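You operate a simulated robot arm through the tools that you are given. There is no shell and no other tool.

You are at the controls of a simulated robot arm. One attempt, no reset.

JOB
Put things in order on the top of the wide table. At the end: the cream packet (marked "BANDS") from the top of the wide table stands where the yellow reel (marked "LACE") stood; the brown pads box from the top of the wide table stands where the yellow size sign stood; the yellow spool stands where the cream packet stood; the yellow reel from the top of the wide table stands on top of the grey card (marked "JOB CARD"); the yellow size sign from the top of the wide table stands where the yellow spool stood; whatever was shut is shut again. Leave all else as you found it, and nothing knocked over.
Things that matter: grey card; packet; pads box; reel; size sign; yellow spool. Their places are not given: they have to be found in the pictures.

The check looks at the end state, three seconds after you hand in, the way a careful person would. Anything else that was tipped, shoved, dropped, spilled or broken makes it a failure.

ROBOT AND FRAMES
A 6-joint arm with a two-finger parallel gripper, fixed in place. Base frame: the origin is at the foot of the arm, x ahead of it, y to its left, z up; the work surface is at about z = 0. Readings come in mm, degrees, newtons and seconds.
With the tool pointing down near the work surface it reaches from about 180 to 460 mm from the base axis. Its first joint turns from -70.0 to 70.0 degrees. Payload 1.9 kg.
Tool frame: the origin (TCP) lies between the finger pads and is the grasp point; the fingertips stand 23 mm ahead of it; z points along the fingers, y is the line along which they close. The gripper opens to 94 mm. The fingers are 38 mm wide and 10 mm thick; the gripper's body (54 by 96 mm) begins 39 mm behind the TCP.
Orientation is that of the tool frame in the base frame, as a unit quaternion [x, y, z, w]. With the fingers straight down and closing along the base's y, the tool's x points along the base's -x, its y along +y and its z along -z.

CONTROLS
- The arm moves only by the tool arm_command. Its argument "series" is text: rows parted by semicolons, each of 7 numbers parted by spaces: the turn, a rotation vector about the tool's x, y, z in units of 120 degrees (1.0 is 120 degrees), then the shift along the tool's x, y, z in units of 300 mm (1.0 is 300 mm), then the closure in counts, from 0 (fully open) to 255 (shut). In form: ax ay az x y z fingers; .... A call has 1 to 20 rows; each row is the pose to reach, as a shift and turn from the pose commanded when the call began, along the tool's axes at that moment. A call with a number of a shift or a turn outside -1 to 1 is refused whole. Each row takes 0.2 s and may step no farther than 50 mm and 8.6 degrees from the row before; otherwise, or with a gripper value out of range, the whole call is refused. Where a pose cannot be reached the arm comes as near as it can. A force on the tool above 40 N (or 10 N above the force at the start of the call, whichever is more), or a blocked arm, ends the call early, and 0.2 s more pass. The fingers move at their own pace (about 108 mm/s each) and stop on an object; they squeeze with about 37 N. The grip force told is the motor's: it shows also when the fingers shut on nothing. Time passes only in rows, and 0.2 s behind the last, so rows that repeat a pose let the fingers close. The reply holds the time, the measured pose of the TCP, the force on the tool along the base axes, the opening and the grip force, in the units named above and with some noise, with the torque about the TCP (base axes, N m) and any sound that the robot's microphone picked up.
- Cameras (640 x 400 px; columns grow to the right, rows downward): "scene" is fixed at [55.2, 311.5, 425.4]; the picture's right is [-0.78, -0.63, 0.00], its down [-0.36, 0.45, -0.82] and it looks along [0.51, -0.64, -0.58] (base axes); focal length 231 px, centre (320, 200). "wrist" rides on the gripper at [86, 16, -75] in the tool frame; the picture's right is [-0.18, 0.98, 0.00], its down [-0.58, -0.11, -0.81] and it looks along [-0.79, -0.15, 0.59] (tool axes); focal length 243 px, centre (320, 200).
- capture(camera): a new picture of that camera. No time passes.
- probe_pixels(camera, pixels): for up to 12 pixels [column, row] of the newest picture of that camera ("zoom" is the newest enlarged one), the place [x, y, z] in the base frame of the surface seen there, good to about 3 mm. No time passes.
- inspect(camera, box): a new picture of the part [left, top, right, bottom] of that camera's present view, enlarged. No time passes.
- sign_off(): hands the job in; it is judged then, once.

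Unless the task says otherwise, let go and move clear before handing in.

The tools are called by a JSON object that holds its "fn" and its "kwargs". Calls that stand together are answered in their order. arm_command: Moves the arm, as the interface text tells. Its arguments: {"type":"object","properties":{"series":{"type":"string"}},"required":["series"]} The other tools are called the same way: capture (camera) takes a picture; probe_pixels (camera, pixels) gives the place of the surface under pixels of a picture; inspect (camera, box) takes an enlarged picture of a part of a camera's view; sign_off () hands the job in.

At the start:

```text
time_s: 0.0
tcp_pos: [244.9, 104.7, 289.2]
tool_rot: [0.0, 1.0, 0.0, 0.001]
wrist_force: [-0.5, 0.4, -0.1]
ft_torque: [-0.02, -0.01, 0.0]
width: 94.0
grasp_force: 0.0
```

scene: 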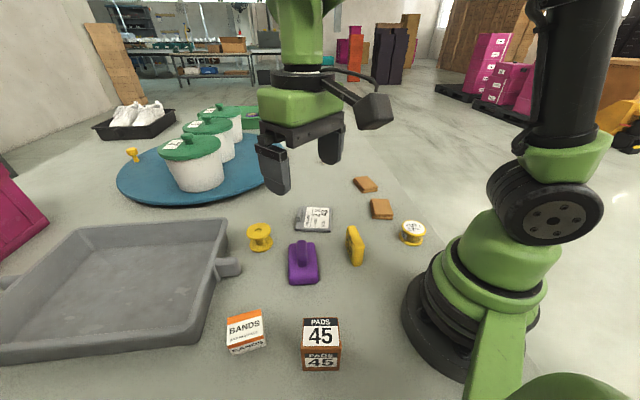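
wrist: 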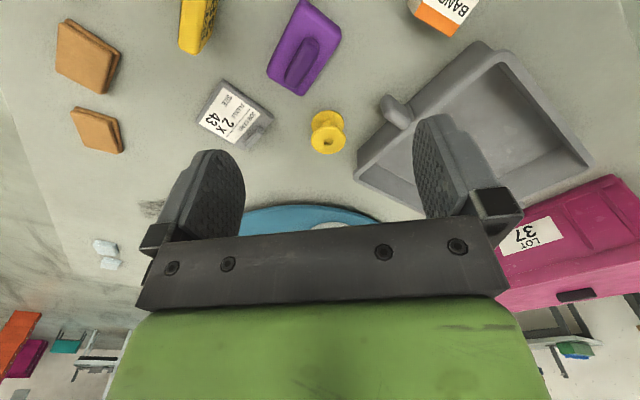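

The scene picture shows the packet (BANDS) near (246,332), the pads box near (321,345), a yellow spool near (260,237), a yellow reel near (412,232), the size sign near (355,245) and the grey card near (317,220). I'll enlarge these parts to identify each one.

{"fn": "inspect", "kwargs": {"camera": "scene", "box": [220, 160, 450, 300]}}

{"fn": "inspect", "kwargs": {"camera": "wrist", "box": [40, 0, 500, 200]}}

{"fn": "inspect", "kwargs": {"camera": "scene", "box": [200, 290, 380, 390]}}

```text
2.78 times, centred on (335, 230) of scene
```

zoom: 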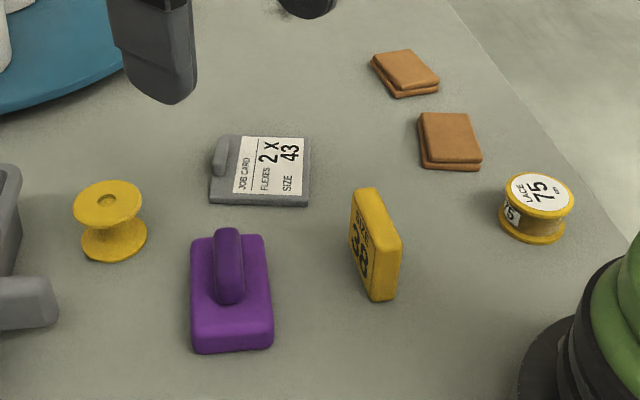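

```text
1.39 times, centred on (270, 100) of wrist
```

zoom: 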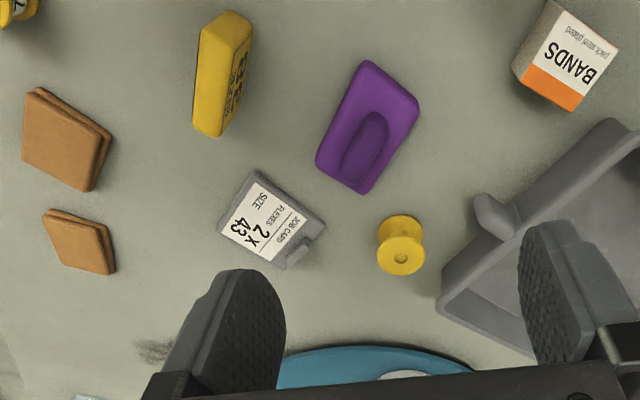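

```text
3.56 times, centred on (290, 340) of scene
```

zoom: 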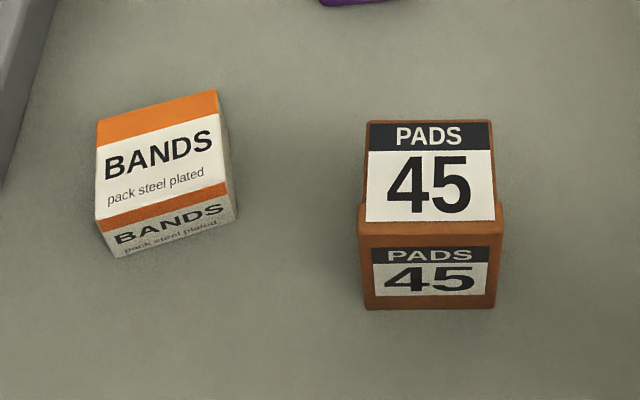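

The last zoom shows the packet's top corners near (97,122), (217,90), (228,183) and (95,218), and the pads box's near (367,123) and (496,220). I'll probe those points to get positions.

{"fn": "probe_pixels", "kwargs": {"camera": "zoom", "pixels": [[103, 127], [213, 97], [223, 180], [100, 213], [116, 250], [234, 210], [373, 127], [486, 127], [490, 214], [366, 216], [369, 302], [491, 302]]}}

{"fn": "inspect", "kwargs": {"camera": "scene", "box": [230, 190, 340, 290]}}

```text
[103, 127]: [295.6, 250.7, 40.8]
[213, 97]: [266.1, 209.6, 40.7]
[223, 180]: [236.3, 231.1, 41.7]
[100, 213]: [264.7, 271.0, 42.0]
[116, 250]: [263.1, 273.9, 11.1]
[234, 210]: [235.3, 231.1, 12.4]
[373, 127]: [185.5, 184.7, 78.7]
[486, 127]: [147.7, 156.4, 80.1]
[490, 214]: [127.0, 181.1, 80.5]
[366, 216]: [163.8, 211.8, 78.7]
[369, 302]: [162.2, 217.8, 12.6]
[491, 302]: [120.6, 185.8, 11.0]
```

```text
4.00 times, centred on (285, 240) of scene
```

zoom: 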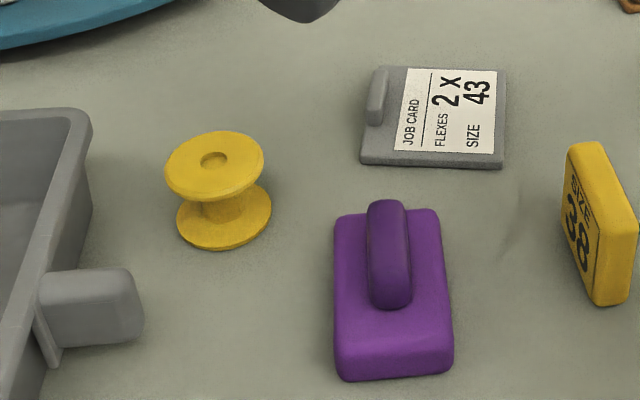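

The packet centre is about (266,241) with its top at z≈42, and the pads box centre is about (156,184) with its top at z≈80. Next I'll probe the spool, card, sign and purple thing in the newest zoom.

{"fn": "probe_pixels", "kwargs": {"camera": "zoom", "pixels": [[214, 160], [170, 172], [259, 160], [215, 138], [218, 190], [215, 245], [180, 225], [267, 205], [370, 160], [500, 163], [500, 75], [375, 95]]}}

{"fn": "probe_pixels", "kwargs": {"camera": "zoom", "pixels": [[340, 220], [435, 213], [450, 350], [340, 355], [390, 205], [390, 295], [90, 290], [140, 285], [135, 335], [80, 115], [430, 110], [480, 110]]}}

{"fn": "inspect", "kwargs": {"camera": "scene", "box": [330, 170, 450, 280]}}

```text
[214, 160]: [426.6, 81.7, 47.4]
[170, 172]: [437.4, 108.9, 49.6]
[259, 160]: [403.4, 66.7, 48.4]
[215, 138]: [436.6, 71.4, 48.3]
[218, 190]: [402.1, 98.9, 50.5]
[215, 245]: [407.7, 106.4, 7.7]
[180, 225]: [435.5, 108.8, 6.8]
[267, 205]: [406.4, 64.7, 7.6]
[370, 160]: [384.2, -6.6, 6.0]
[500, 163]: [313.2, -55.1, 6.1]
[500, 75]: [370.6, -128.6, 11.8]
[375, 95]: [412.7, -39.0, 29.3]
```

```text
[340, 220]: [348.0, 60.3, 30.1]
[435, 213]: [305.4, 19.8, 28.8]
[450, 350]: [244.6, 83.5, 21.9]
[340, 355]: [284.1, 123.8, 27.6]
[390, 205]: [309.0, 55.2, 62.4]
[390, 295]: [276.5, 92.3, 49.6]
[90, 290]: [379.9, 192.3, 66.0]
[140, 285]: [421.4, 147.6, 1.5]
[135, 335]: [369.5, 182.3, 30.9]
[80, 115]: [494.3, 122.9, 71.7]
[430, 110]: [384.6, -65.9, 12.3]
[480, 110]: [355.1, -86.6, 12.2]
```

```text
3.64 times, centred on (390, 225) of scene
```

zoom: 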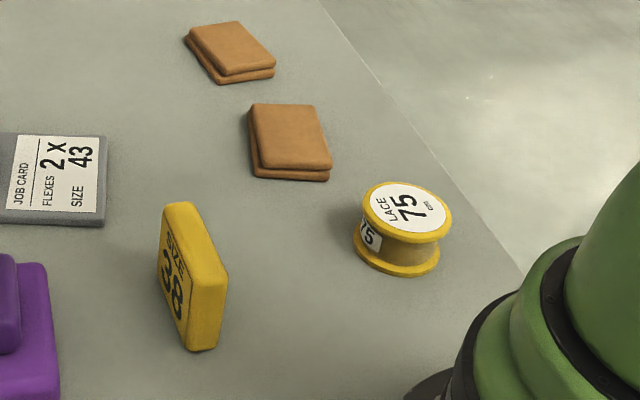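

The spool centre is about (420,87) with its top at z≈49; the card spans roughly (384,-7), (313,-55) and (370,-128), with a clip up to z≈29. I'll probe the sign and the reel in the newest zoom.

{"fn": "probe_pixels", "kwargs": {"camera": "zoom", "pixels": [[165, 207], [190, 206], [224, 272], [190, 280], [190, 345], [214, 345], [163, 275], [225, 290], [207, 240]]}}

{"fn": "probe_pixels", "kwargs": {"camera": "zoom", "pixels": [[408, 210], [366, 195], [449, 222], [395, 183], [415, 240], [358, 235], [396, 274], [437, 265], [404, 252], [445, 200], [370, 220]]}}

{"fn": "probe_pixels", "kwargs": {"camera": "zoom", "pixels": [[255, 108], [313, 108], [328, 163], [265, 165], [258, 175], [328, 180], [192, 28], [238, 25], [272, 62], [218, 72], [104, 140], [100, 225]]}}

{"fn": "capture", "kwargs": {"camera": "scene"}}

```text
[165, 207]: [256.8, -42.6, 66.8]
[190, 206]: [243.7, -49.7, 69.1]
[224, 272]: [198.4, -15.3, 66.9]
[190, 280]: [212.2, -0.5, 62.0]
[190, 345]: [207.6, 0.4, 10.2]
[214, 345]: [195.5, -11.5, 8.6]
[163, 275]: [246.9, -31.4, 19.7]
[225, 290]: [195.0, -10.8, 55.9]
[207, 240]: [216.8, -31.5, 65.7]
```

```text
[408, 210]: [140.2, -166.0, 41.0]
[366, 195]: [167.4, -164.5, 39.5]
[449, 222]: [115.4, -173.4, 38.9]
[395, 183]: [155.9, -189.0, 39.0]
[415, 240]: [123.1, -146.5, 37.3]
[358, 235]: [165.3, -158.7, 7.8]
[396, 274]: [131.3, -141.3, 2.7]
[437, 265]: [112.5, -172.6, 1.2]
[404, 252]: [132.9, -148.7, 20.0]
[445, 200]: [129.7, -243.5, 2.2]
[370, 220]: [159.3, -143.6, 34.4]
```

```text
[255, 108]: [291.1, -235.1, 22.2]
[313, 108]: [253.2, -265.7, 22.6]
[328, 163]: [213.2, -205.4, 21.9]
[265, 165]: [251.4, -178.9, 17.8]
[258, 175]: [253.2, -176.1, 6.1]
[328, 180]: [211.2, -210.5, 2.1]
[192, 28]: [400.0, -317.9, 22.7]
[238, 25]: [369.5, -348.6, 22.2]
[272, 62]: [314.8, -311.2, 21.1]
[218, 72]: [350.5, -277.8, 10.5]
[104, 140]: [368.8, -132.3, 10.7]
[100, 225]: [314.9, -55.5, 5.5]
```

```text
taken
```

scene: 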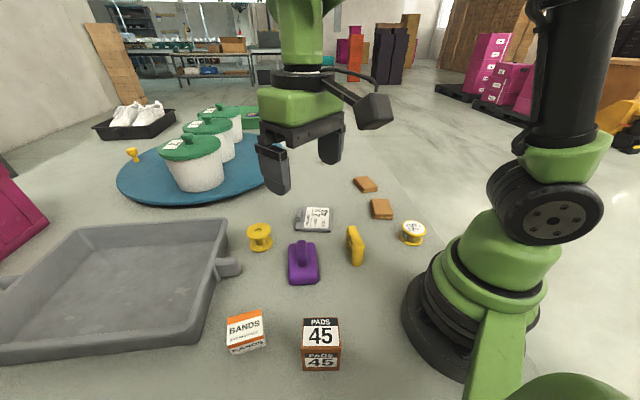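

The reel centre is about (140,-167) with its top at z≈40, and the sign centre is about (228,-27) with its top at z≈68 and its thin axis along (0.65,0.76). I'll cross-check these with enlarged wrist views, starting with the card near (235,115).

{"fn": "inspect", "kwargs": {"camera": "wrist", "box": [180, 60, 380, 185]}}

```text
3.20 times, centred on (280, 122) of wrist
```

zoom: 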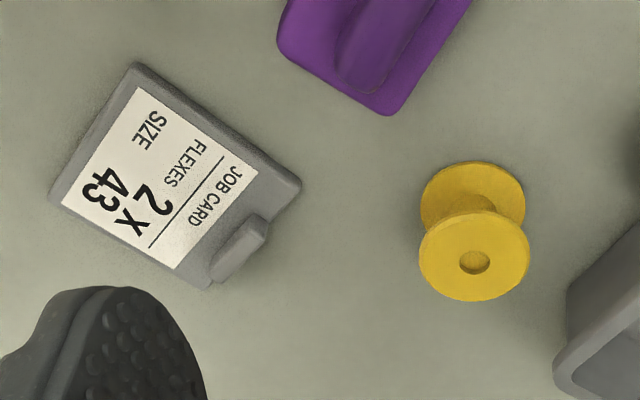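

{"fn": "probe_pixels", "kwargs": {"camera": "zoom", "pixels": [[137, 70], [297, 183], [208, 283], [57, 197], [137, 90], [256, 168], [176, 268], [63, 205], [222, 276], [262, 230], [255, 215], [218, 262]]}}

{"fn": "probe_pixels", "kwargs": {"camera": "zoom", "pixels": [[474, 262], [424, 255], [525, 255], [474, 217], [474, 297], [440, 172], [520, 200], [389, 110], [570, 380], [575, 290]]}}

```text
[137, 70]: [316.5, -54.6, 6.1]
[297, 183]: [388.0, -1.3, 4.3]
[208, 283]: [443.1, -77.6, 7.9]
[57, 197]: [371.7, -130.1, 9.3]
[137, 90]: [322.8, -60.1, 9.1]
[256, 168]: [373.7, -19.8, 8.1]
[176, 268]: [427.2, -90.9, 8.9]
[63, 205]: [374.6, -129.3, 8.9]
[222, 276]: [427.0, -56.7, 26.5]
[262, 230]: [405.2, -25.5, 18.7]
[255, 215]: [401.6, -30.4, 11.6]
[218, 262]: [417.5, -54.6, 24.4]
```

```text
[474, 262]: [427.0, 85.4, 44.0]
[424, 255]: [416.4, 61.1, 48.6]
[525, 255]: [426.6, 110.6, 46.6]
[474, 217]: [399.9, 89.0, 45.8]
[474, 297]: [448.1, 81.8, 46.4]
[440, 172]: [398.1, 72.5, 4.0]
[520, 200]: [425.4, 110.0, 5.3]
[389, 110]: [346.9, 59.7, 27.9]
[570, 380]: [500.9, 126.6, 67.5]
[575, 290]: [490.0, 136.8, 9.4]
```

The wrist zoom puts the card centre near (380,-66), with its clip at the far-left edge around (414,-42), and the spool centre near (422,86). I'll now move to above the reel at about (140,-168), turning the gripper 50°, and look from there.

{"fn": "arm_command", "kwargs": {"series": "0 0 0 -0.017 -0.149 0.0307 0; 0 0 0.0583 -0.017 -0.299 0.064 0; 0 0 0.1167 0.0163 -0.449 0.0973 0; 0 0 0.1833 0.0663 -0.5823 0.1307 0; 0 0 0.25 0.1397 -0.709 0.164 0; 0 0 0.3167 0.233 -0.8157 0.214 0; 0 0 0.3833 0.3163 -0.8923 0.264 0; 0 0 0.4167 0.3487 -0.909 0.2973 0; 0 0 0.4167 0.3487 -0.909 0.2973 0"}}

{"fn": "capture", "kwargs": {"camera": "wrist"}}

{"fn": "capture", "kwargs": {"camera": "scene"}}

```text
time_s: 2.0
tcp_pos: [142.2, -165.8, 196.4]
tool_rot: [0.423, 0.906, 0.002, 0.0]
wrist_force: [-0.4, -0.6, 0.8]
ft_torque: [-0.02, 0.01, 0.03]
width: 93.9
grasp_force: 0.0
```

```text
taken
```

wrist: 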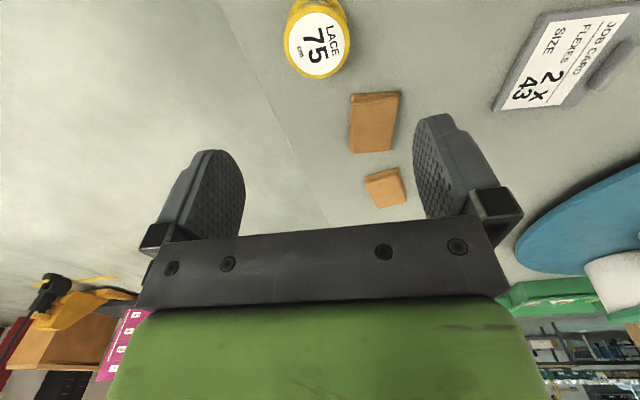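

```text
taken
```

scene: 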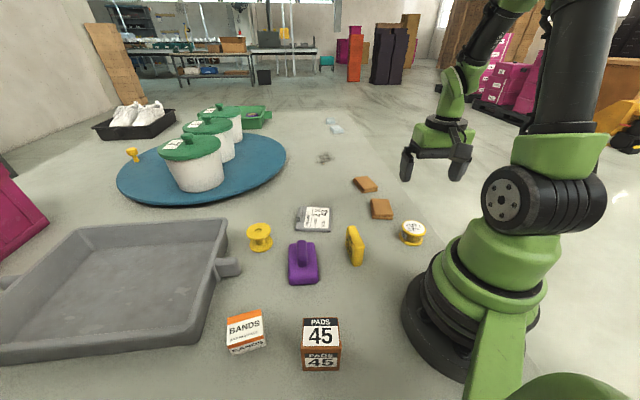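

The arm reached about (142,-166,196), a few mm off the command. The reel now shows at wrist pixel (317,42), so I'll enlarge it and probe.

{"fn": "arm_command", "kwargs": {"series": "0 0 0 0 0 0 0; 0 0 0 0 0 0 0"}}

{"fn": "inspect", "kwargs": {"camera": "wrist", "box": [250, 0, 390, 88]}}

```text
time_s: 2.6
tcp_pos: [142.0, -165.5, 196.6]
tool_rot: [0.422, 0.907, 0.001, 0.0]
wrist_force: [0.0, 0.1, -0.2]
ft_torque: [-0.02, 0.03, 0.01]
width: 93.9
grasp_force: 0.1
```

```text
4.55 times, centred on (320, 44) of wrist
```

zoom: 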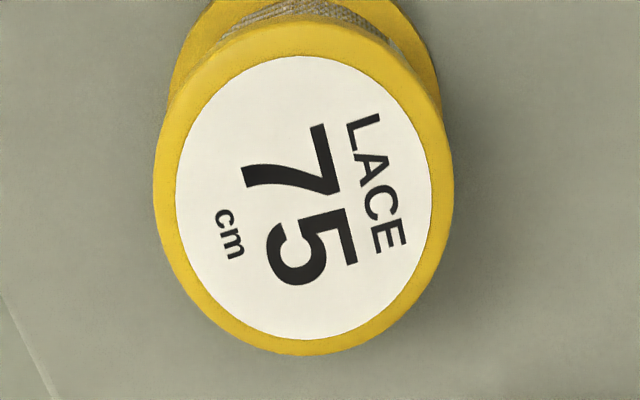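

{"fn": "probe_pixels", "kwargs": {"camera": "zoom", "pixels": [[304, 198], [160, 175], [448, 190], [304, 30], [304, 350], [200, 60], [400, 60], [210, 310], [400, 310], [180, 60], [430, 60]]}}

```text
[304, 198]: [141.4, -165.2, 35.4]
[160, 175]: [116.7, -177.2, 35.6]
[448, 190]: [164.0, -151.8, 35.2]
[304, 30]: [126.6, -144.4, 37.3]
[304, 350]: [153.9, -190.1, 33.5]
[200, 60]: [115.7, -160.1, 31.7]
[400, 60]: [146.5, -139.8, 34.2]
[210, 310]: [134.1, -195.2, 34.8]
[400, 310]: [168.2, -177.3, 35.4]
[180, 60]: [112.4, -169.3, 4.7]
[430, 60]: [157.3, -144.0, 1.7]
```

The wrist zoom puts the reel centre at about (140.7,-167), radius 27, top z about 37. I'll correct sideways and come partway down before checking the pose again.

{"fn": "arm_command", "kwargs": {"series": "0 0 0 -0.001 -0.0065 0.1 0; 0 0 0 -0.001 -0.0065 0.22 0; 0 0 0 -0.001 -0.0065 0.32 0; 0 0 0 -0.001 -0.0065 0.3667 0; 0 0 0 -0.001 -0.0065 0.3667 0"}}

{"fn": "capture", "kwargs": {"camera": "scene"}}

{"fn": "capture", "kwargs": {"camera": "wrist"}}

```text
time_s: 3.8
tcp_pos: [140.6, -170.1, 86.7]
tool_rot: [0.422, 0.907, 0.0, 0.0]
wrist_force: [-0.6, 0.7, -0.7]
ft_torque: [-0.01, -0.02, 0.0]
width: 94.2
grasp_force: 0.0
```

```text
taken
```

scene: 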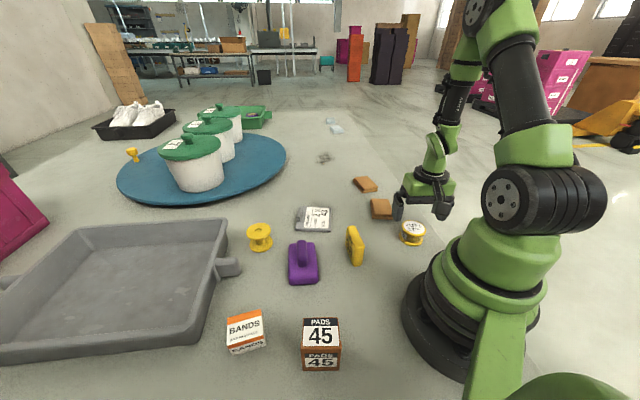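

```text
taken
```

wrist: 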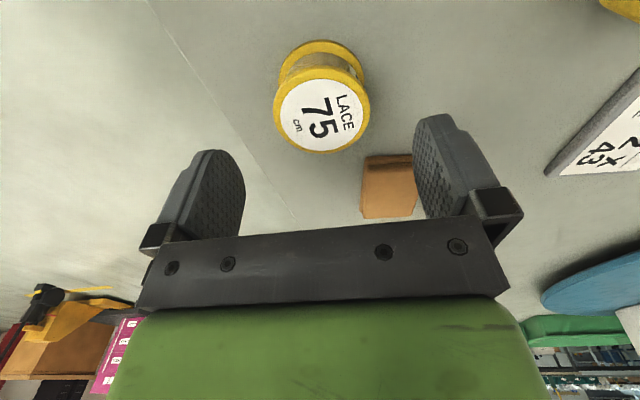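

Now at (140.6,-170.1,86.7), the reel label sits at (321,115), almost exactly under the TCP. I'll shift 1.5 mm back toward the base, descend to z≈28 and close on it.

{"fn": "arm_command", "kwargs": {"series": "0 0 0 0.005 0 0.08 0; 0 0 0 0.005 0 0.15 0; 0 0 0 0.005 0 0.1957 0; 0 0 0 0.005 0 0.1957 0"}}

{"fn": "inspect", "kwargs": {"camera": "scene", "box": [350, 160, 480, 260]}}

{"fn": "capture", "kwargs": {"camera": "wrist"}}

```text
time_s: 4.8
tcp_pos: [139.3, -168.3, 30.3]
tool_rot: [0.423, 0.906, 0.001, 0.001]
wrist_force: [-0.5, 0.0, -0.1]
ft_torque: [-0.01, -0.03, 0.02]
width: 93.9
grasp_force: 0.1
```

```text
4.00 times, centred on (415, 210) of scene
```

zoom: 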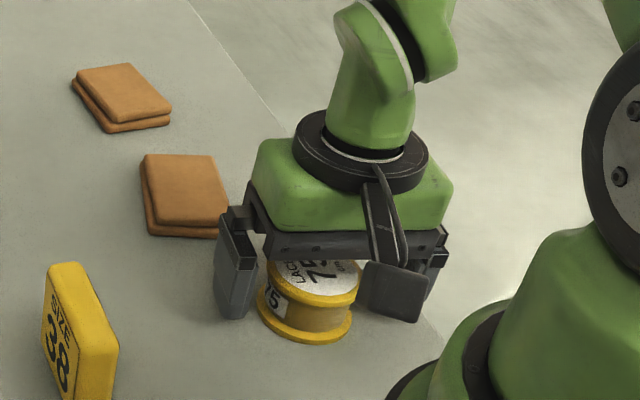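

```text
taken
```

wrist: 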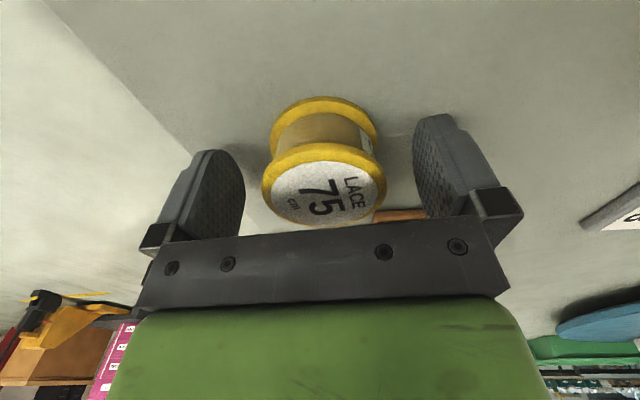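

The reel sits centred between the fingers at (322,160) in the wrist view, with the TCP at z=30. I'll go down 4 mm more and close.

{"fn": "arm_command", "kwargs": {"series": "0 0 0 0 0 0.0133 0; 0 0 0 0 0 0.0133 0; 0 0 0 0 0 0.0133 160; 0 0 0 0 0 0.0133 160; 0 0 0 0 0 0.0133 160; 0 0 0 0 0 0.0133 160"}}

{"fn": "capture", "kwargs": {"camera": "wrist"}}

```text
time_s: 6.2
tcp_pos: [141.0, -168.0, 26.6]
tool_rot: [0.423, 0.906, 0.001, 0.001]
wrist_force: [-1.0, -0.8, -0.4]
ft_torque: [0.0, -0.02, 0.05]
width: 56.8
grasp_force: 37.0
```

```text
taken
```

wrist: 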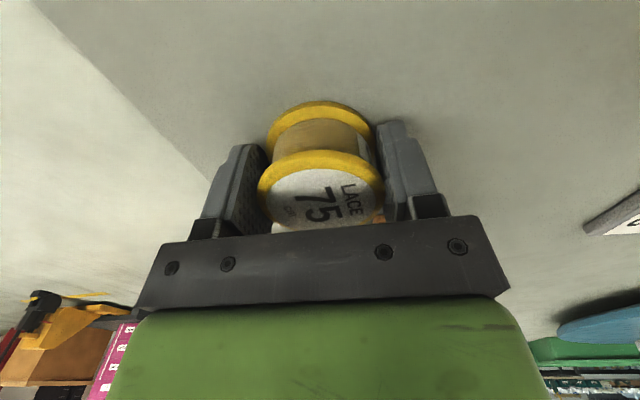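

The fingers hold the reel at 56.8 mm width and 37 N. I'll lift straight up 120 mm and check.

{"fn": "arm_command", "kwargs": {"series": "0 0 0 0 0 -0.03 160; 0 0 0 0 0 -0.12 160; 0 0 0 0 0 -0.24 160; 0 0 0 0 0 -0.36 160; 0 0 0 0 0 -0.4 160; 0 0 0 0 0 -0.4 160"}}

{"fn": "capture", "kwargs": {"camera": "wrist"}}

```text
time_s: 7.6
tcp_pos: [137.3, -170.2, 143.3]
tool_rot: [0.423, 0.906, 0.001, 0.0]
wrist_force: [0.4, -0.3, 0.0]
ft_torque: [-0.01, 0.0, -0.03]
width: 56.7
grasp_force: 36.8
```

```text
taken
```

wrist: 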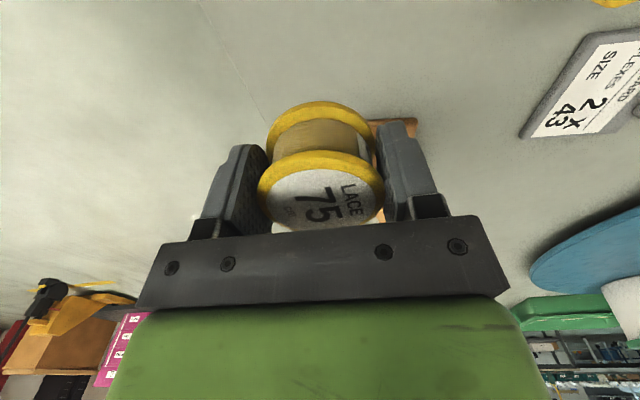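

The reel is held at 56.7 mm with its bottom well clear. Next I'll swing to above the card, turning the gripper so the fingers close parallel to the clip (yaw about -36°).

{"fn": "arm_command", "kwargs": {"series": "0 0 -0.065 -0.0229 0.0748 0 160; 0 0 -0.13 -0.0459 0.1496 0 160; 0 0 -0.195 -0.0688 0.2244 0 160; 0 0 -0.26 -0.0918 0.2992 0 160; 0 0 -0.325 -0.1147 0.374 0 160; 0 0 -0.39 -0.1376 0.4487 0 160; 0 0 -0.455 -0.1606 0.5235 0 160; 0 0 -0.52 -0.1835 0.5983 0 160; 0 0 -0.585 -0.2065 0.6731 0 160; 0 0 -0.65 -0.2294 0.7479 0 160; 0 0 -0.715 -0.2523 0.8227 0 160; 0 0 -0.715 -0.2523 0.8227 0 160; 0 0 -0.715 -0.2523 0.8227 0 160"}}

{"fn": "capture", "kwargs": {"camera": "wrist"}}

{"fn": "inspect", "kwargs": {"camera": "scene", "box": [230, 120, 390, 270]}}

```text
time_s: 10.4
tcp_pos: [377.0, -68.4, 145.5]
tool_rot: [-0.308, 0.951, 0.001, 0.001]
wrist_force: [-0.8, -0.1, -1.7]
ft_torque: [0.03, 0.02, 0.03]
width: 56.7
grasp_force: 36.8
```

```text
taken
```

wrist: 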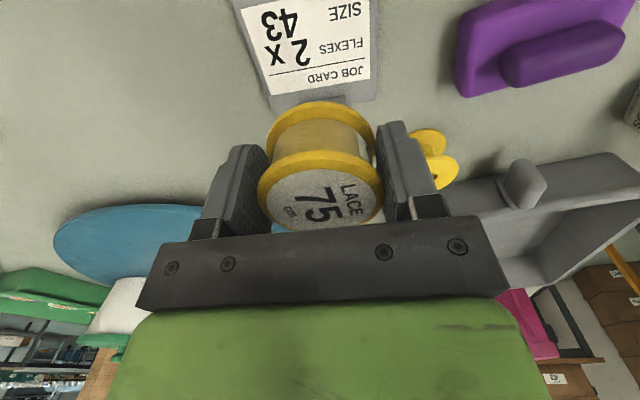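

```text
2.67 times, centred on (310, 195) of scene
```

zoom: 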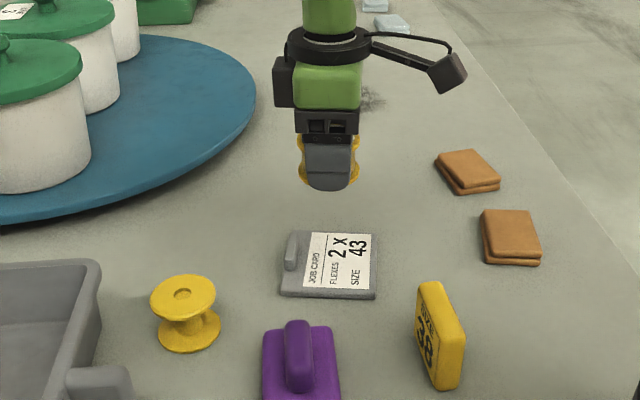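

At (377,-68.4,145.5), the card edge shows from (272,110) to (376,98), roughly centred under the gripper. I'll enlarge the card to refine its position before lowering.

{"fn": "inspect", "kwargs": {"camera": "wrist", "box": [220, 0, 400, 112]}}

```text
3.56 times, centred on (310, 56) of wrist
```

zoom: 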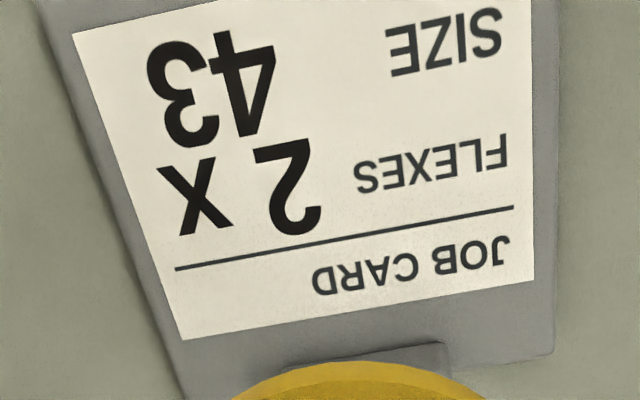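

{"fn": "probe_pixels", "kwargs": {"camera": "zoom", "pixels": [[76, 38], [186, 335], [530, 280], [526, 10], [550, 350], [190, 395], [60, 50], [360, 362], [420, 352], [440, 352], [550, 150]]}}

```text
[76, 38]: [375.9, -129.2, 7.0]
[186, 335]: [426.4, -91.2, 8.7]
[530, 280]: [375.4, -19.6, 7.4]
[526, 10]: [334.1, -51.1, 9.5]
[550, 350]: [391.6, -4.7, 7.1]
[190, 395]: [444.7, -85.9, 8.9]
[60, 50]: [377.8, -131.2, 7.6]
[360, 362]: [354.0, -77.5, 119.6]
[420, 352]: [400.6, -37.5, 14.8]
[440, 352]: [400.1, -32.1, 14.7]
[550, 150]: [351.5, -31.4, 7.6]
```

The probes put the card centre near (380.7,-67.5), its top at z≈9 and the clip's inner face about 33 mm out. The reel fits just short of the clip, so I'll lower to about 40 mm and recheck.

{"fn": "arm_command", "kwargs": {"series": "0 0 0 0.005 -0.0046 0.1 160; 0 0 0 0.005 -0.0046 0.2 160; 0 0 0 0.005 -0.0046 0.28 160; 0 0 0 0.005 -0.0046 0.33 160; 0 0 0 0.005 -0.0046 0.35 160; 0 0 0 0.005 -0.0046 0.35 160"}}

{"fn": "capture", "kwargs": {"camera": "wrist"}}

{"fn": "inspect", "kwargs": {"camera": "scene", "box": [250, 150, 380, 250]}}

```text
time_s: 11.8
tcp_pos: [376.0, -69.5, 40.2]
tool_rot: [-0.307, 0.952, 0.0, 0.001]
wrist_force: [-1.8, 0.1, -1.0]
ft_torque: [0.0, -0.01, -0.02]
width: 57.0
grasp_force: 36.8
```

```text
taken
```

wrist: 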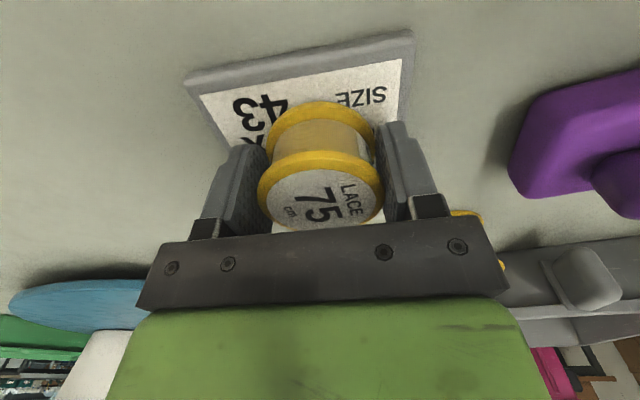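

```text
4.00 times, centred on (315, 200) of scene
```

zoom: 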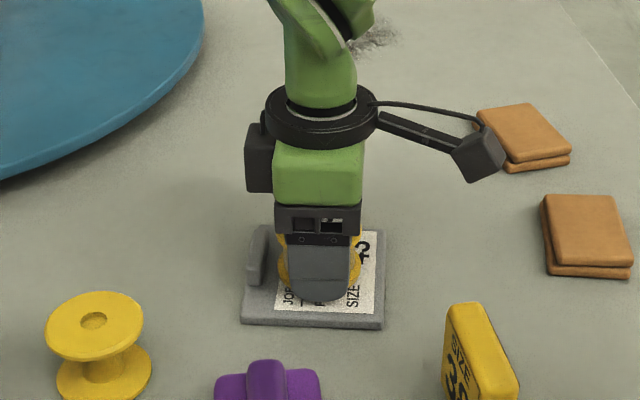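

The reel hangs just above the card label, short of the clip, with the TCP at z=40.2. I'll lower in small steps while watching the force.

{"fn": "arm_command", "kwargs": {"series": "0 0 0 0 0 0.005 160; 0 0 0 0 0 0.0083 160; 0 0 0 0 0 0.0083 160"}}

```text
time_s: 12.6
tcp_pos: [375.7, -69.3, 37.6]
tool_rot: [-0.307, 0.952, 0.0, 0.0]
wrist_force: [-0.3, -0.7, -0.3]
ft_torque: [-0.01, -0.04, 0.04]
width: 56.7
grasp_force: 37.0
```

{"fn": "arm_command", "kwargs": {"series": "0 0 0 0 0 0.0033 160; 0 0 0 0 0 0.0033 160; 0 0 0 0 0 0.0033 160"}}

{"fn": "inspect", "kwargs": {"camera": "wrist", "box": [180, 20, 430, 176]}}

```text
time_s: 13.4
tcp_pos: [375.9, -69.9, 36.5]
tool_rot: [-0.307, 0.952, 0.001, 0.0]
wrist_force: [0.1, -0.5, -1.1]
ft_torque: [0.02, 0.01, -0.01]
width: 56.8
grasp_force: 37.2
```

```text
2.56 times, centred on (305, 98) of wrist
```

zoom: 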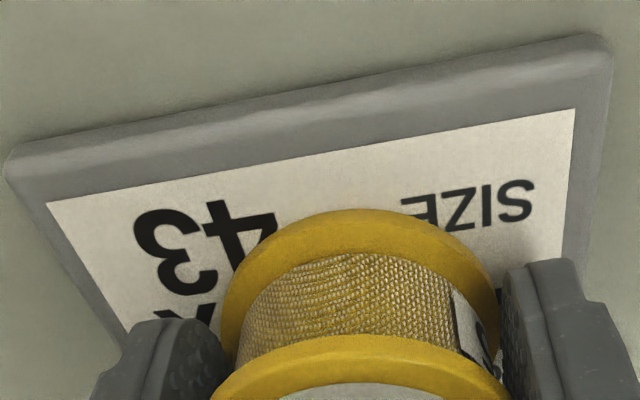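

There's still no contact force at z=36.5. I'll continue in 1 mm steps.

{"fn": "arm_command", "kwargs": {"series": "0 0 0 0 0 0.0033 160; 0 0 0 0 0 0.0033 160; 0 0 0 0 0 0.0033 160"}}

```text
time_s: 14.2
tcp_pos: [375.1, -70.1, 35.7]
tool_rot: [-0.307, 0.952, 0.001, 0.002]
wrist_force: [-4.9, 4.4, 18.6]
ft_torque: [0.01, 0.36, -0.08]
width: 56.8
grasp_force: 37.2
```

Contact shows as 18.6 N upward. I'll relieve it slightly, open the fingers and rise straight up.

{"fn": "arm_command", "kwargs": {"series": "0 0 0 0 0 -0.002 160; 0 0 0 0 0 -0.002 120; 0 0 0 0 0 -0.002 60; 0 0 0 0 0 -0.002 30; 0 0 0 0 0 -0.002 30; 0 0 0 0 0 -0.04 30; 0 0 0 0 0 -0.14 30; 0 0 0 0 0 -0.28 20; 0 0 0 0 0 -0.4 0; 0 0 0 0 0 -0.4 0"}}

{"fn": "capture", "kwargs": {"camera": "wrist"}}

{"fn": "inspect", "kwargs": {"camera": "scene", "box": [250, 150, 380, 250]}}

```text
time_s: 16.4
tcp_pos: [376.3, -70.6, 157.6]
tool_rot: [-0.308, 0.952, 0.001, 0.001]
wrist_force: [-0.1, 0.7, -0.2]
ft_torque: [0.01, -0.02, -0.04]
width: 93.9
grasp_force: 0.1
```

```text
taken
```

wrist: 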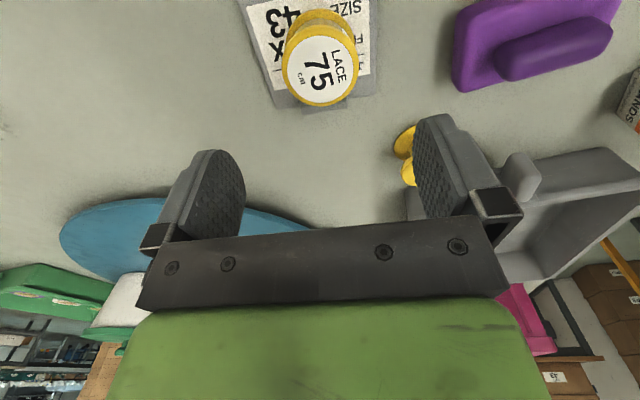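

```text
4.00 times, centred on (315, 200) of scene
```

zoom: 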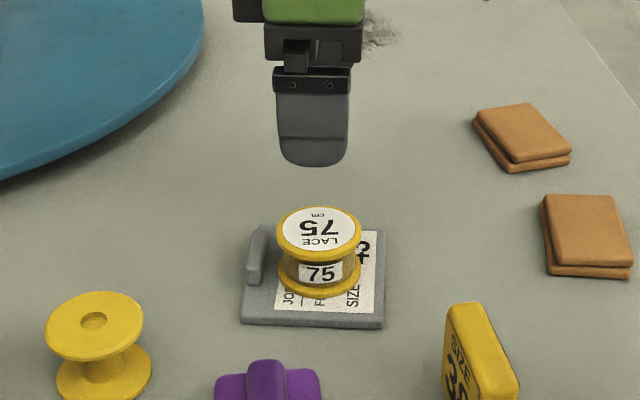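

The reel stands upright on the card label, clear of the clip. I'll head to the packet in two moves, staying high.

{"fn": "arm_command", "kwargs": {"series": "0 0 -0.0152 -0.0417 0.1102 -0.0216 0; 0 0 -0.0303 -0.0833 0.2204 -0.0432 0; 0 0 -0.0455 -0.125 0.3306 -0.0648 0; 0 0 -0.0606 -0.1666 0.4408 -0.0864 0; 0 0 -0.0758 -0.2083 0.551 -0.108 0"}}

```text
time_s: 17.6
tcp_pos: [329.6, 102.2, 190.4]
tool_rot: [-0.382, 0.924, 0.0, 0.001]
wrist_force: [0.8, -0.1, -0.5]
ft_torque: [0.01, -0.01, 0.0]
width: 93.9
grasp_force: 0.1
```

Now at (330,102,190). I'll continue to above the packet at (266,241), turning to -54°.

{"fn": "arm_command", "kwargs": {"series": "0 0 -0.0195 -0.0439 0.1192 0 0; 0 0 -0.039 -0.0878 0.2383 0 0; 0 0 -0.0585 -0.1318 0.3575 0 0; 0 0 -0.078 -0.1757 0.4767 0 0; 0 0 -0.078 -0.1757 0.4767 0 0"}}

{"fn": "capture", "kwargs": {"camera": "wrist"}}

{"fn": "inspect", "kwargs": {"camera": "wrist", "box": [240, 0, 410, 106]}}

```text
time_s: 18.8
tcp_pos: [267.9, 237.5, 188.5]
tool_rot: [-0.457, 0.89, 0.0, 0.001]
wrist_force: [-0.3, 0.4, -0.2]
ft_torque: [-0.01, 0.01, -0.03]
width: 93.6
grasp_force: 0.0
```

```text
taken
```

wrist: 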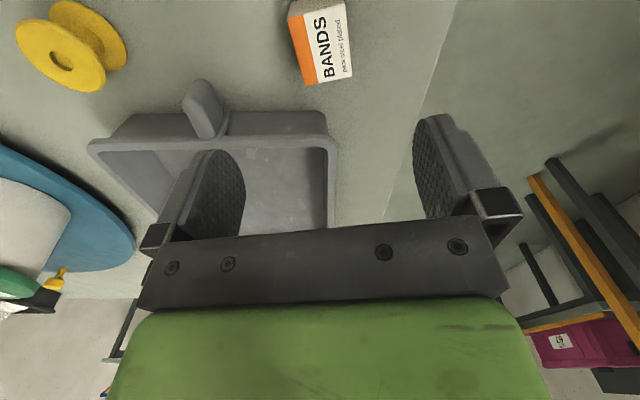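

```text
3.76 times, centred on (325, 53) of wrist
```

zoom: 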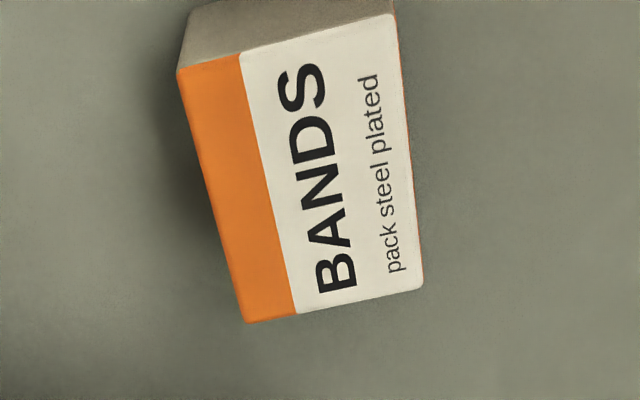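

{"fn": "probe_pixels", "kwargs": {"camera": "zoom", "pixels": [[185, 72], [390, 20], [420, 285], [248, 316], [315, 180], [200, 30], [395, 150], [215, 200]]}}

```text
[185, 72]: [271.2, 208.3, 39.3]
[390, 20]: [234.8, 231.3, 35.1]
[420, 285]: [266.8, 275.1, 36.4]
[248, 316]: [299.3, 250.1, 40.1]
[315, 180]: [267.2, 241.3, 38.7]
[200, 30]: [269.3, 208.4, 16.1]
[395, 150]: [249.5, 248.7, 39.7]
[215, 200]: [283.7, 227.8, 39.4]
```

The packet centre is about (267,241), with its long axis at 55° and a size of about 42×54×40 mm. The tray is close by, so I'll probe its rim before lowering.

{"fn": "probe_pixels", "kwargs": {"camera": "wrist", "pixels": [[318, 118], [330, 145], [335, 190], [200, 90], [222, 125], [145, 118], [100, 145], [260, 112], [325, 112], [190, 120], [415, 150], [440, 30]]}}

```text
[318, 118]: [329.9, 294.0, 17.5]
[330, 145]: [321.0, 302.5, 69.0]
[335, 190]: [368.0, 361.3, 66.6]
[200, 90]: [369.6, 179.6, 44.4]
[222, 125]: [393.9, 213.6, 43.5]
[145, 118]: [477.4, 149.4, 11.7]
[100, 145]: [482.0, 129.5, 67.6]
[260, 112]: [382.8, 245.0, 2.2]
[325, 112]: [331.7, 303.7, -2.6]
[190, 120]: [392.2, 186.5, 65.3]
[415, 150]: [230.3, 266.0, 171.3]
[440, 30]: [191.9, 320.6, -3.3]
```

The tray rim is at least 50 mm away from where the fingers will go. I'll descend over the packet to z≈30.

{"fn": "arm_command", "kwargs": {"series": "0 0 0 -0.0073 0.0093 0.12 0; 0 0 0 -0.0073 0.0093 0.25 0; 0 0 0 -0.0073 0.0093 0.36 0; 0 0 0 -0.0073 0.0093 0.45 0; 0 0 0 -0.0073 0.0093 0.51 0; 0 0 0 -0.0073 0.0093 0.5283 0; 0 0 0 -0.0073 0.0093 0.5283 0"}}

{"fn": "capture", "kwargs": {"camera": "wrist"}}

{"fn": "inspect", "kwargs": {"camera": "scene", "box": [160, 250, 360, 400]}}

```text
time_s: 20.4
tcp_pos: [265.4, 242.4, 32.1]
tool_rot: [-0.455, 0.89, 0.0, 0.001]
wrist_force: [0.4, 0.5, 0.5]
ft_torque: [0.01, 0.01, 0.03]
width: 94.0
grasp_force: 0.0
```

```text
taken
```

wrist: 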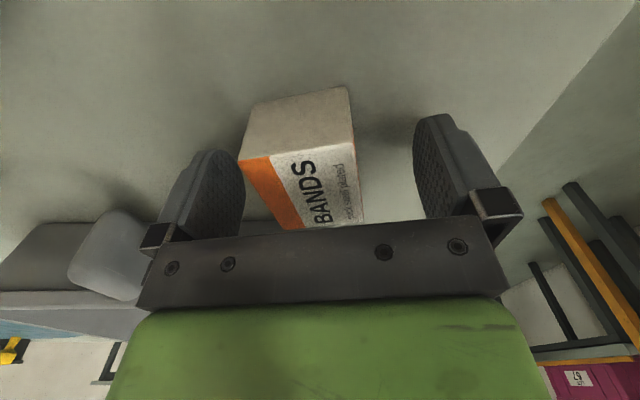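

```text
2.67 times, centred on (260, 325) of scene
```

zoom: 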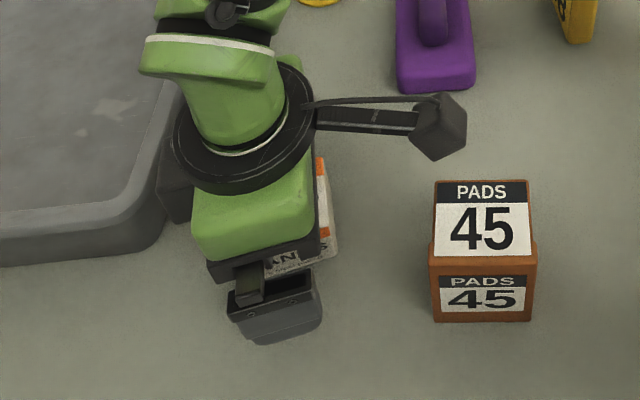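

The packet sits slightly left of centre in the wrist view (near edge from (240,160) to (352,145)), about 4 mm off. I'll shift, lower 5 mm and close.

{"fn": "arm_command", "kwargs": {"series": "0 0 0 0 -0.0117 0.008 0; 0 0 0 0 -0.0117 0.0167 0; 0 0 0 0 -0.0117 0.0167 0; 0 0 0 0 -0.0117 0.0167 100; 0 0 0 0 -0.0117 0.0167 175; 0 0 0 0 -0.0117 0.0167 175; 0 0 0 0 -0.0117 0.0167 175; 0 0 0 0 -0.0117 0.0167 175"}}

{"fn": "capture", "kwargs": {"camera": "wrist"}}

```text
time_s: 22.2
tcp_pos: [267.4, 241.1, 25.4]
tool_rot: [-0.455, 0.89, 0.0, 0.0]
wrist_force: [-0.3, 0.8, 1.5]
ft_torque: [0.07, -0.04, 0.02]
width: 45.7
grasp_force: 37.2
```

```text
taken
```

wrist: 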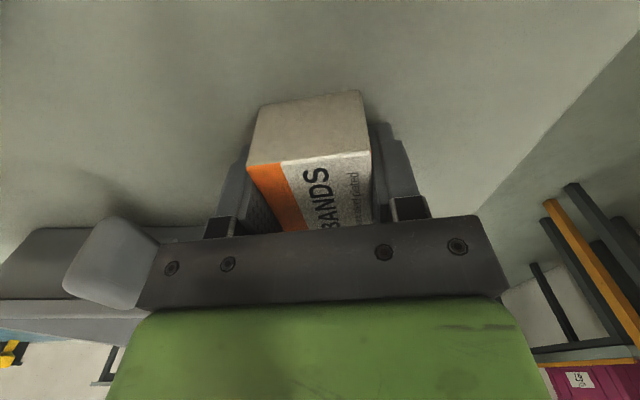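

The packet is held at 45.7 mm width, with its place recorded as about (267.4,241). I'll lift it 125 mm and swing partway toward the freed reel spot.

{"fn": "arm_command", "kwargs": {"series": "0 0 0 0 0 -0.03 175; 0 0 0 0 0 -0.12 175; 0 0 0 0 0 -0.24 175; 0 0 0 0 0 -0.36 175; 0 0 0 0 0 -0.4167 175; 0 0 0.0563 0.059 -0.108 -0.4167 175; 0 0 0.1125 0.1273 -0.206 -0.4167 175; 0 0 0.1688 0.2037 -0.2943 -0.4167 175; 0 0 0.225 0.287 -0.3717 -0.4167 175; 0 0 0.2813 0.376 -0.4383 -0.4167 175; 0 0 0.3375 0.4693 -0.4937 -0.4167 175; 0 0 0.3938 0.5653 -0.5373 -0.4167 175; 0 0 0.45 0.6623 -0.5693 -0.4167 175; 0 0 0.45 0.6623 -0.5693 -0.4167 175"}}

{"fn": "capture", "kwargs": {"camera": "wrist"}}

{"fn": "capture", "kwargs": {"camera": "scene"}}

```text
time_s: 25.2
tcp_pos: [290.2, -21.1, 153.4]
tool_rot: [-0.001, 1.0, 0.001, 0.001]
wrist_force: [-0.4, 0.8, -0.4]
ft_torque: [-0.03, -0.03, 0.0]
width: 45.8
grasp_force: 37.0
```

```text
taken
```

wrist: 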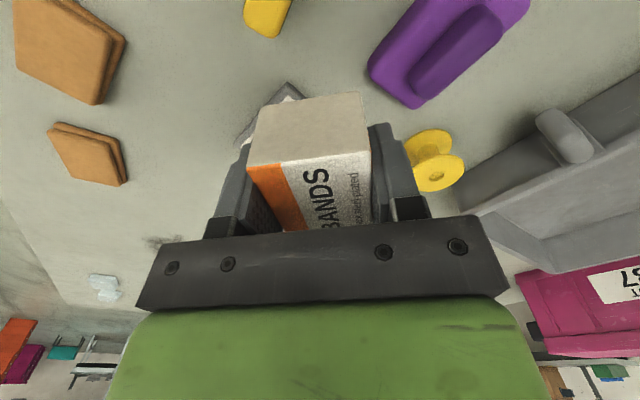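

```text
taken
```

scene: 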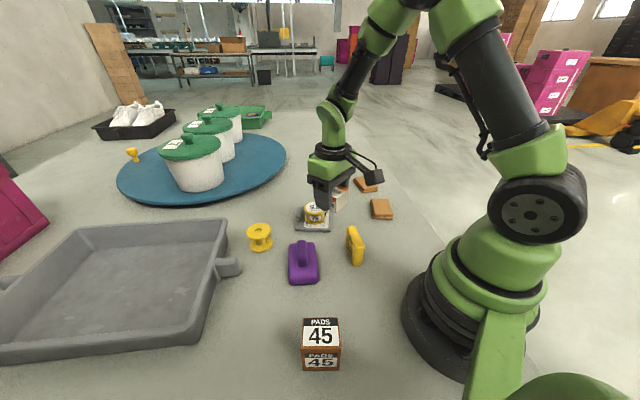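

The packet hangs upright at (290,-21,153). I'll continue the arc to above the freed reel spot at (140.6,-167.3).

{"fn": "arm_command", "kwargs": {"series": "0 0 0.0521 0.0417 -0.0913 0 175; 0 0 0.1042 0.0913 -0.175 0 175; 0 0 0.1563 0.1487 -0.2507 0 175; 0 0 0.2083 0.2113 -0.3167 0 175; 0 0 0.2604 0.279 -0.3733 0 175; 0 0 0.3125 0.3507 -0.421 0 175; 0 0 0.3646 0.4243 -0.4597 0 175; 0 0 0.4167 0.4987 -0.4873 0.03 175; 0 0 0.4167 0.4987 -0.4873 0.13 175; 0 0 0.4167 0.4987 -0.4873 0.2 175; 0 0 0.4167 0.4987 -0.4873 0.2 175"}}

{"fn": "capture", "kwargs": {"camera": "scene"}}

{"fn": "capture", "kwargs": {"camera": "wrist"}}

```text
time_s: 27.6
tcp_pos: [142.3, -166.4, 91.1]
tool_rot: [0.421, 0.907, 0.0, 0.0]
wrist_force: [-0.4, -0.1, -0.9]
ft_torque: [-0.01, -0.01, 0.03]
width: 45.9
grasp_force: 36.9
```

```text
taken
```

scene: 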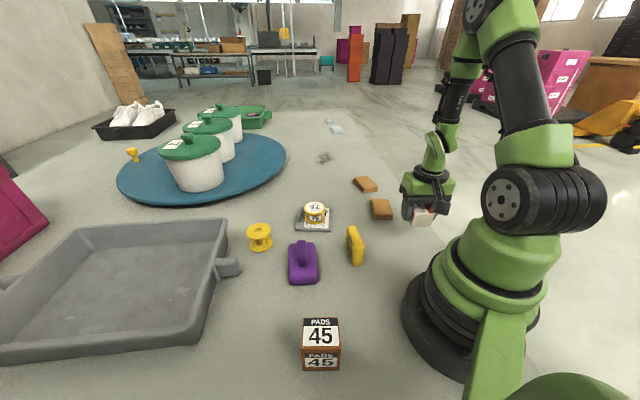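

```text
taken
```

wrist: 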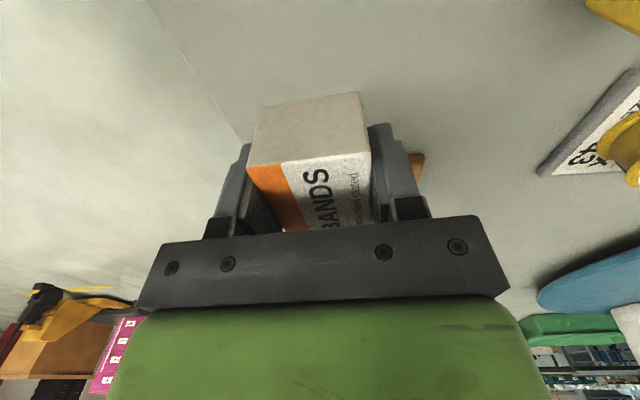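

The packet hangs above its new spot at (142,-166,91). I'll lower to just above the surface with a small correction.

{"fn": "arm_command", "kwargs": {"series": "0 0 0 0.0014 -0.0063 0.07 175; 0 0 0 0.0014 -0.0063 0.14 175; 0 0 0 0.0014 -0.0063 0.185 175; 0 0 0 0.0014 -0.0063 0.2 175; 0 0 0 0.0014 -0.0063 0.2 175"}}

```text
time_s: 28.8
tcp_pos: [140.0, -168.1, 30.4]
tool_rot: [0.42, 0.907, 0.001, 0.0]
wrist_force: [0.2, 0.7, -1.3]
ft_torque: [0.01, 0.01, 0.02]
width: 45.6
grasp_force: 36.7
```

At (140,-168.1,30.4), the packet's bottom should be about 5 mm above the surface. I'll lower gently and watch the force.

{"fn": "arm_command", "kwargs": {"series": "0 0 0 0 0 0.005 175; 0 0 0 0 0 0.01 175; 0 0 0 0 0 0.01 175; 0 0 0 0 0 0.0133 175; 0 0 0 0 0 0.0133 175"}}

```text
time_s: 30.0
tcp_pos: [139.4, -168.8, 27.3]
tool_rot: [0.421, 0.907, 0.001, 0.001]
wrist_force: [0.1, -0.3, -1.1]
ft_torque: [-0.02, 0.0, -0.01]
width: 45.7
grasp_force: 37.3
```

{"fn": "arm_command", "kwargs": {"series": "0 0 0 0 0 0.0033 175; 0 0 0 0 0 0.005 175; 0 0 0 0 0 0.005 175"}}

```text
time_s: 30.8
tcp_pos: [140.2, -167.3, 25.2]
tool_rot: [0.421, 0.907, 0.001, 0.002]
wrist_force: [0.8, -1.2, 32.7]
ft_torque: [-0.17, 0.02, 0.0]
width: 45.7
grasp_force: 37.1
```

Contact shows 32.7 N. I'll ease up about 0.8 mm, release and rise straight up.

{"fn": "arm_command", "kwargs": {"series": "0 0 0 0 0 -0.003 175; 0 0 0 0 0 -0.003 140; 0 0 0 0 0 -0.003 80; 0 0 0 0 0 -0.003 20; 0 0 0 0 0 -0.003 20; 0 0 0 0 0 -0.04 20; 0 0 0 0 0 -0.14 20; 0 0 0 0 0 -0.28 10; 0 0 0 0 0 -0.42 0; 0 0 0 0 0 -0.5 0; 0 0 0 0 0 -0.5 0"}}

{"fn": "capture", "kwargs": {"camera": "wrist"}}

{"fn": "inspect", "kwargs": {"camera": "scene", "box": [330, 170, 450, 280]}}

```text
time_s: 33.2
tcp_pos: [138.3, -167.7, 175.1]
tool_rot: [0.42, 0.907, 0.0, 0.0]
wrist_force: [-0.8, -0.8, -0.4]
ft_torque: [0.02, 0.02, -0.02]
width: 94.1
grasp_force: 0.1
```

```text
taken
```

wrist: 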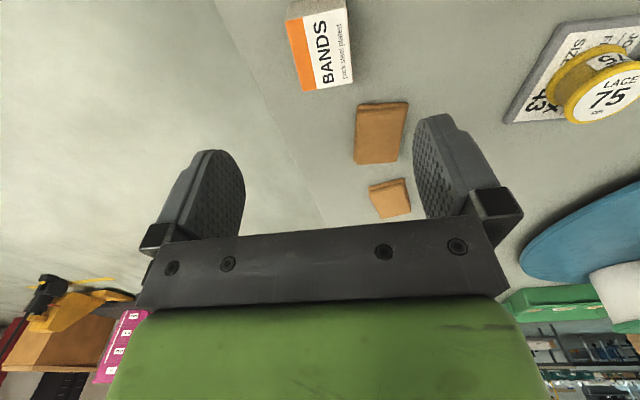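

```text
3.64 times, centred on (390, 225) of scene
```

zoom: 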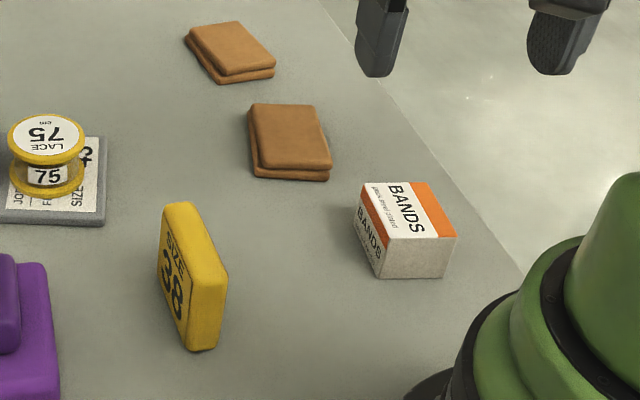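

The packet stands upright on the reel's old spot. I'll probe its top corners in the zoom to confirm the centre.

{"fn": "probe_pixels", "kwargs": {"camera": "zoom", "pixels": [[366, 188], [424, 185], [452, 234], [390, 238], [408, 210]]}}

{"fn": "probe_pixels", "kwargs": {"camera": "wrist", "pixels": [[291, 20], [343, 10], [351, 82], [304, 90], [322, 50]]}}

```text
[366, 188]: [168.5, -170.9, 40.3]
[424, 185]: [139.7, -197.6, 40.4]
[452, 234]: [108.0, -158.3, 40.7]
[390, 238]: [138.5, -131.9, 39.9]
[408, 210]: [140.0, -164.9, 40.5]
```

```text
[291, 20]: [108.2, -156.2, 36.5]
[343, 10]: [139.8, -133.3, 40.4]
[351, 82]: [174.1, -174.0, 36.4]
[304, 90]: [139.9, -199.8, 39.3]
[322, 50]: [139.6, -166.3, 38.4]
```

The packet centre checks out near (139.5,-165.5), matching the reel's old place. Next is the spool: I'll swing over it in two moves, turning toward -43° so the fingers run parallel to the tray edge.

{"fn": "arm_command", "kwargs": {"series": "0 0 -0.0661 0.0029 0.1088 0 0; 0 0 -0.1321 0.0057 0.2175 0 0; 0 0 -0.1982 0.0086 0.3263 0 0; 0 0 -0.2643 0.0114 0.435 0 0; 0 0 -0.3304 0.0143 0.5438 0 0; 0 0 -0.3964 0.0171 0.6525 0 0; 0 0 -0.4625 0.02 0.7613 0 0"}}

```text
time_s: 34.8
tcp_pos: [313.1, -14.0, 176.1]
tool_rot: [-0.051, 0.999, 0.001, 0.001]
wrist_force: [-0.6, 0.0, 0.5]
ft_torque: [0.0, -0.04, 0.02]
width: 93.8
grasp_force: 0.2
```

Now at (313,-14,176). I'll continue to above the spool at (422,86).

{"fn": "arm_command", "kwargs": {"series": "0 0 -0.0616 -0.0791 0.0589 0 0; 0 0 -0.1232 -0.1581 0.1179 0 0; 0 0 -0.1848 -0.2372 0.1768 0 0; 0 0 -0.2464 -0.3163 0.2357 0 0; 0 0 -0.308 -0.3953 0.2947 0 0; 0 0 -0.308 -0.3953 0.2947 0 0"}}

{"fn": "capture", "kwargs": {"camera": "wrist"}}

{"fn": "inspect", "kwargs": {"camera": "wrist", "box": [240, 0, 410, 106]}}

```text
time_s: 36.2
tcp_pos: [419.5, 83.1, 175.6]
tool_rot: [-0.365, 0.931, 0.0, 0.001]
wrist_force: [-0.3, 0.0, -0.6]
ft_torque: [0.01, -0.01, -0.01]
width: 93.8
grasp_force: 0.1
```

```text
taken
```

wrist: 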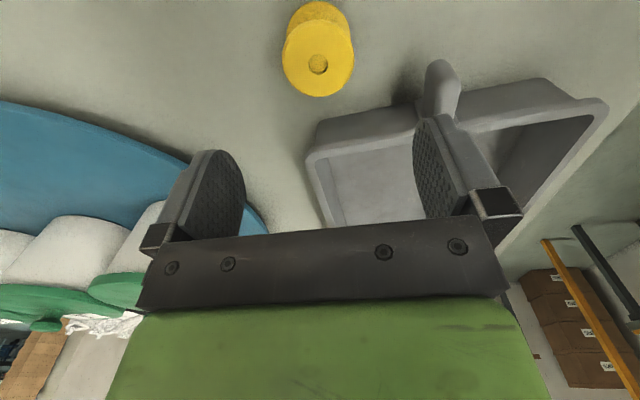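

```text
3.76 times, centred on (325, 53) of wrist
```

zoom: 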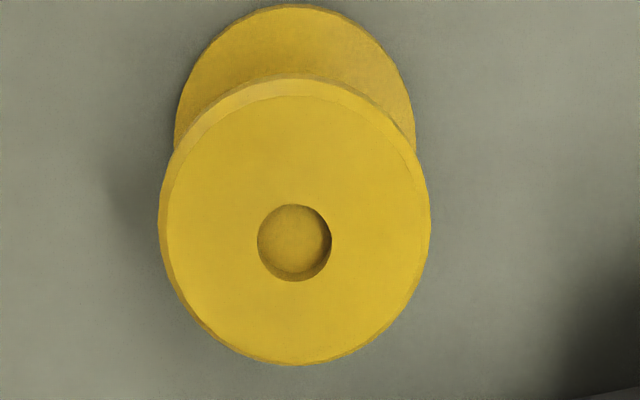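

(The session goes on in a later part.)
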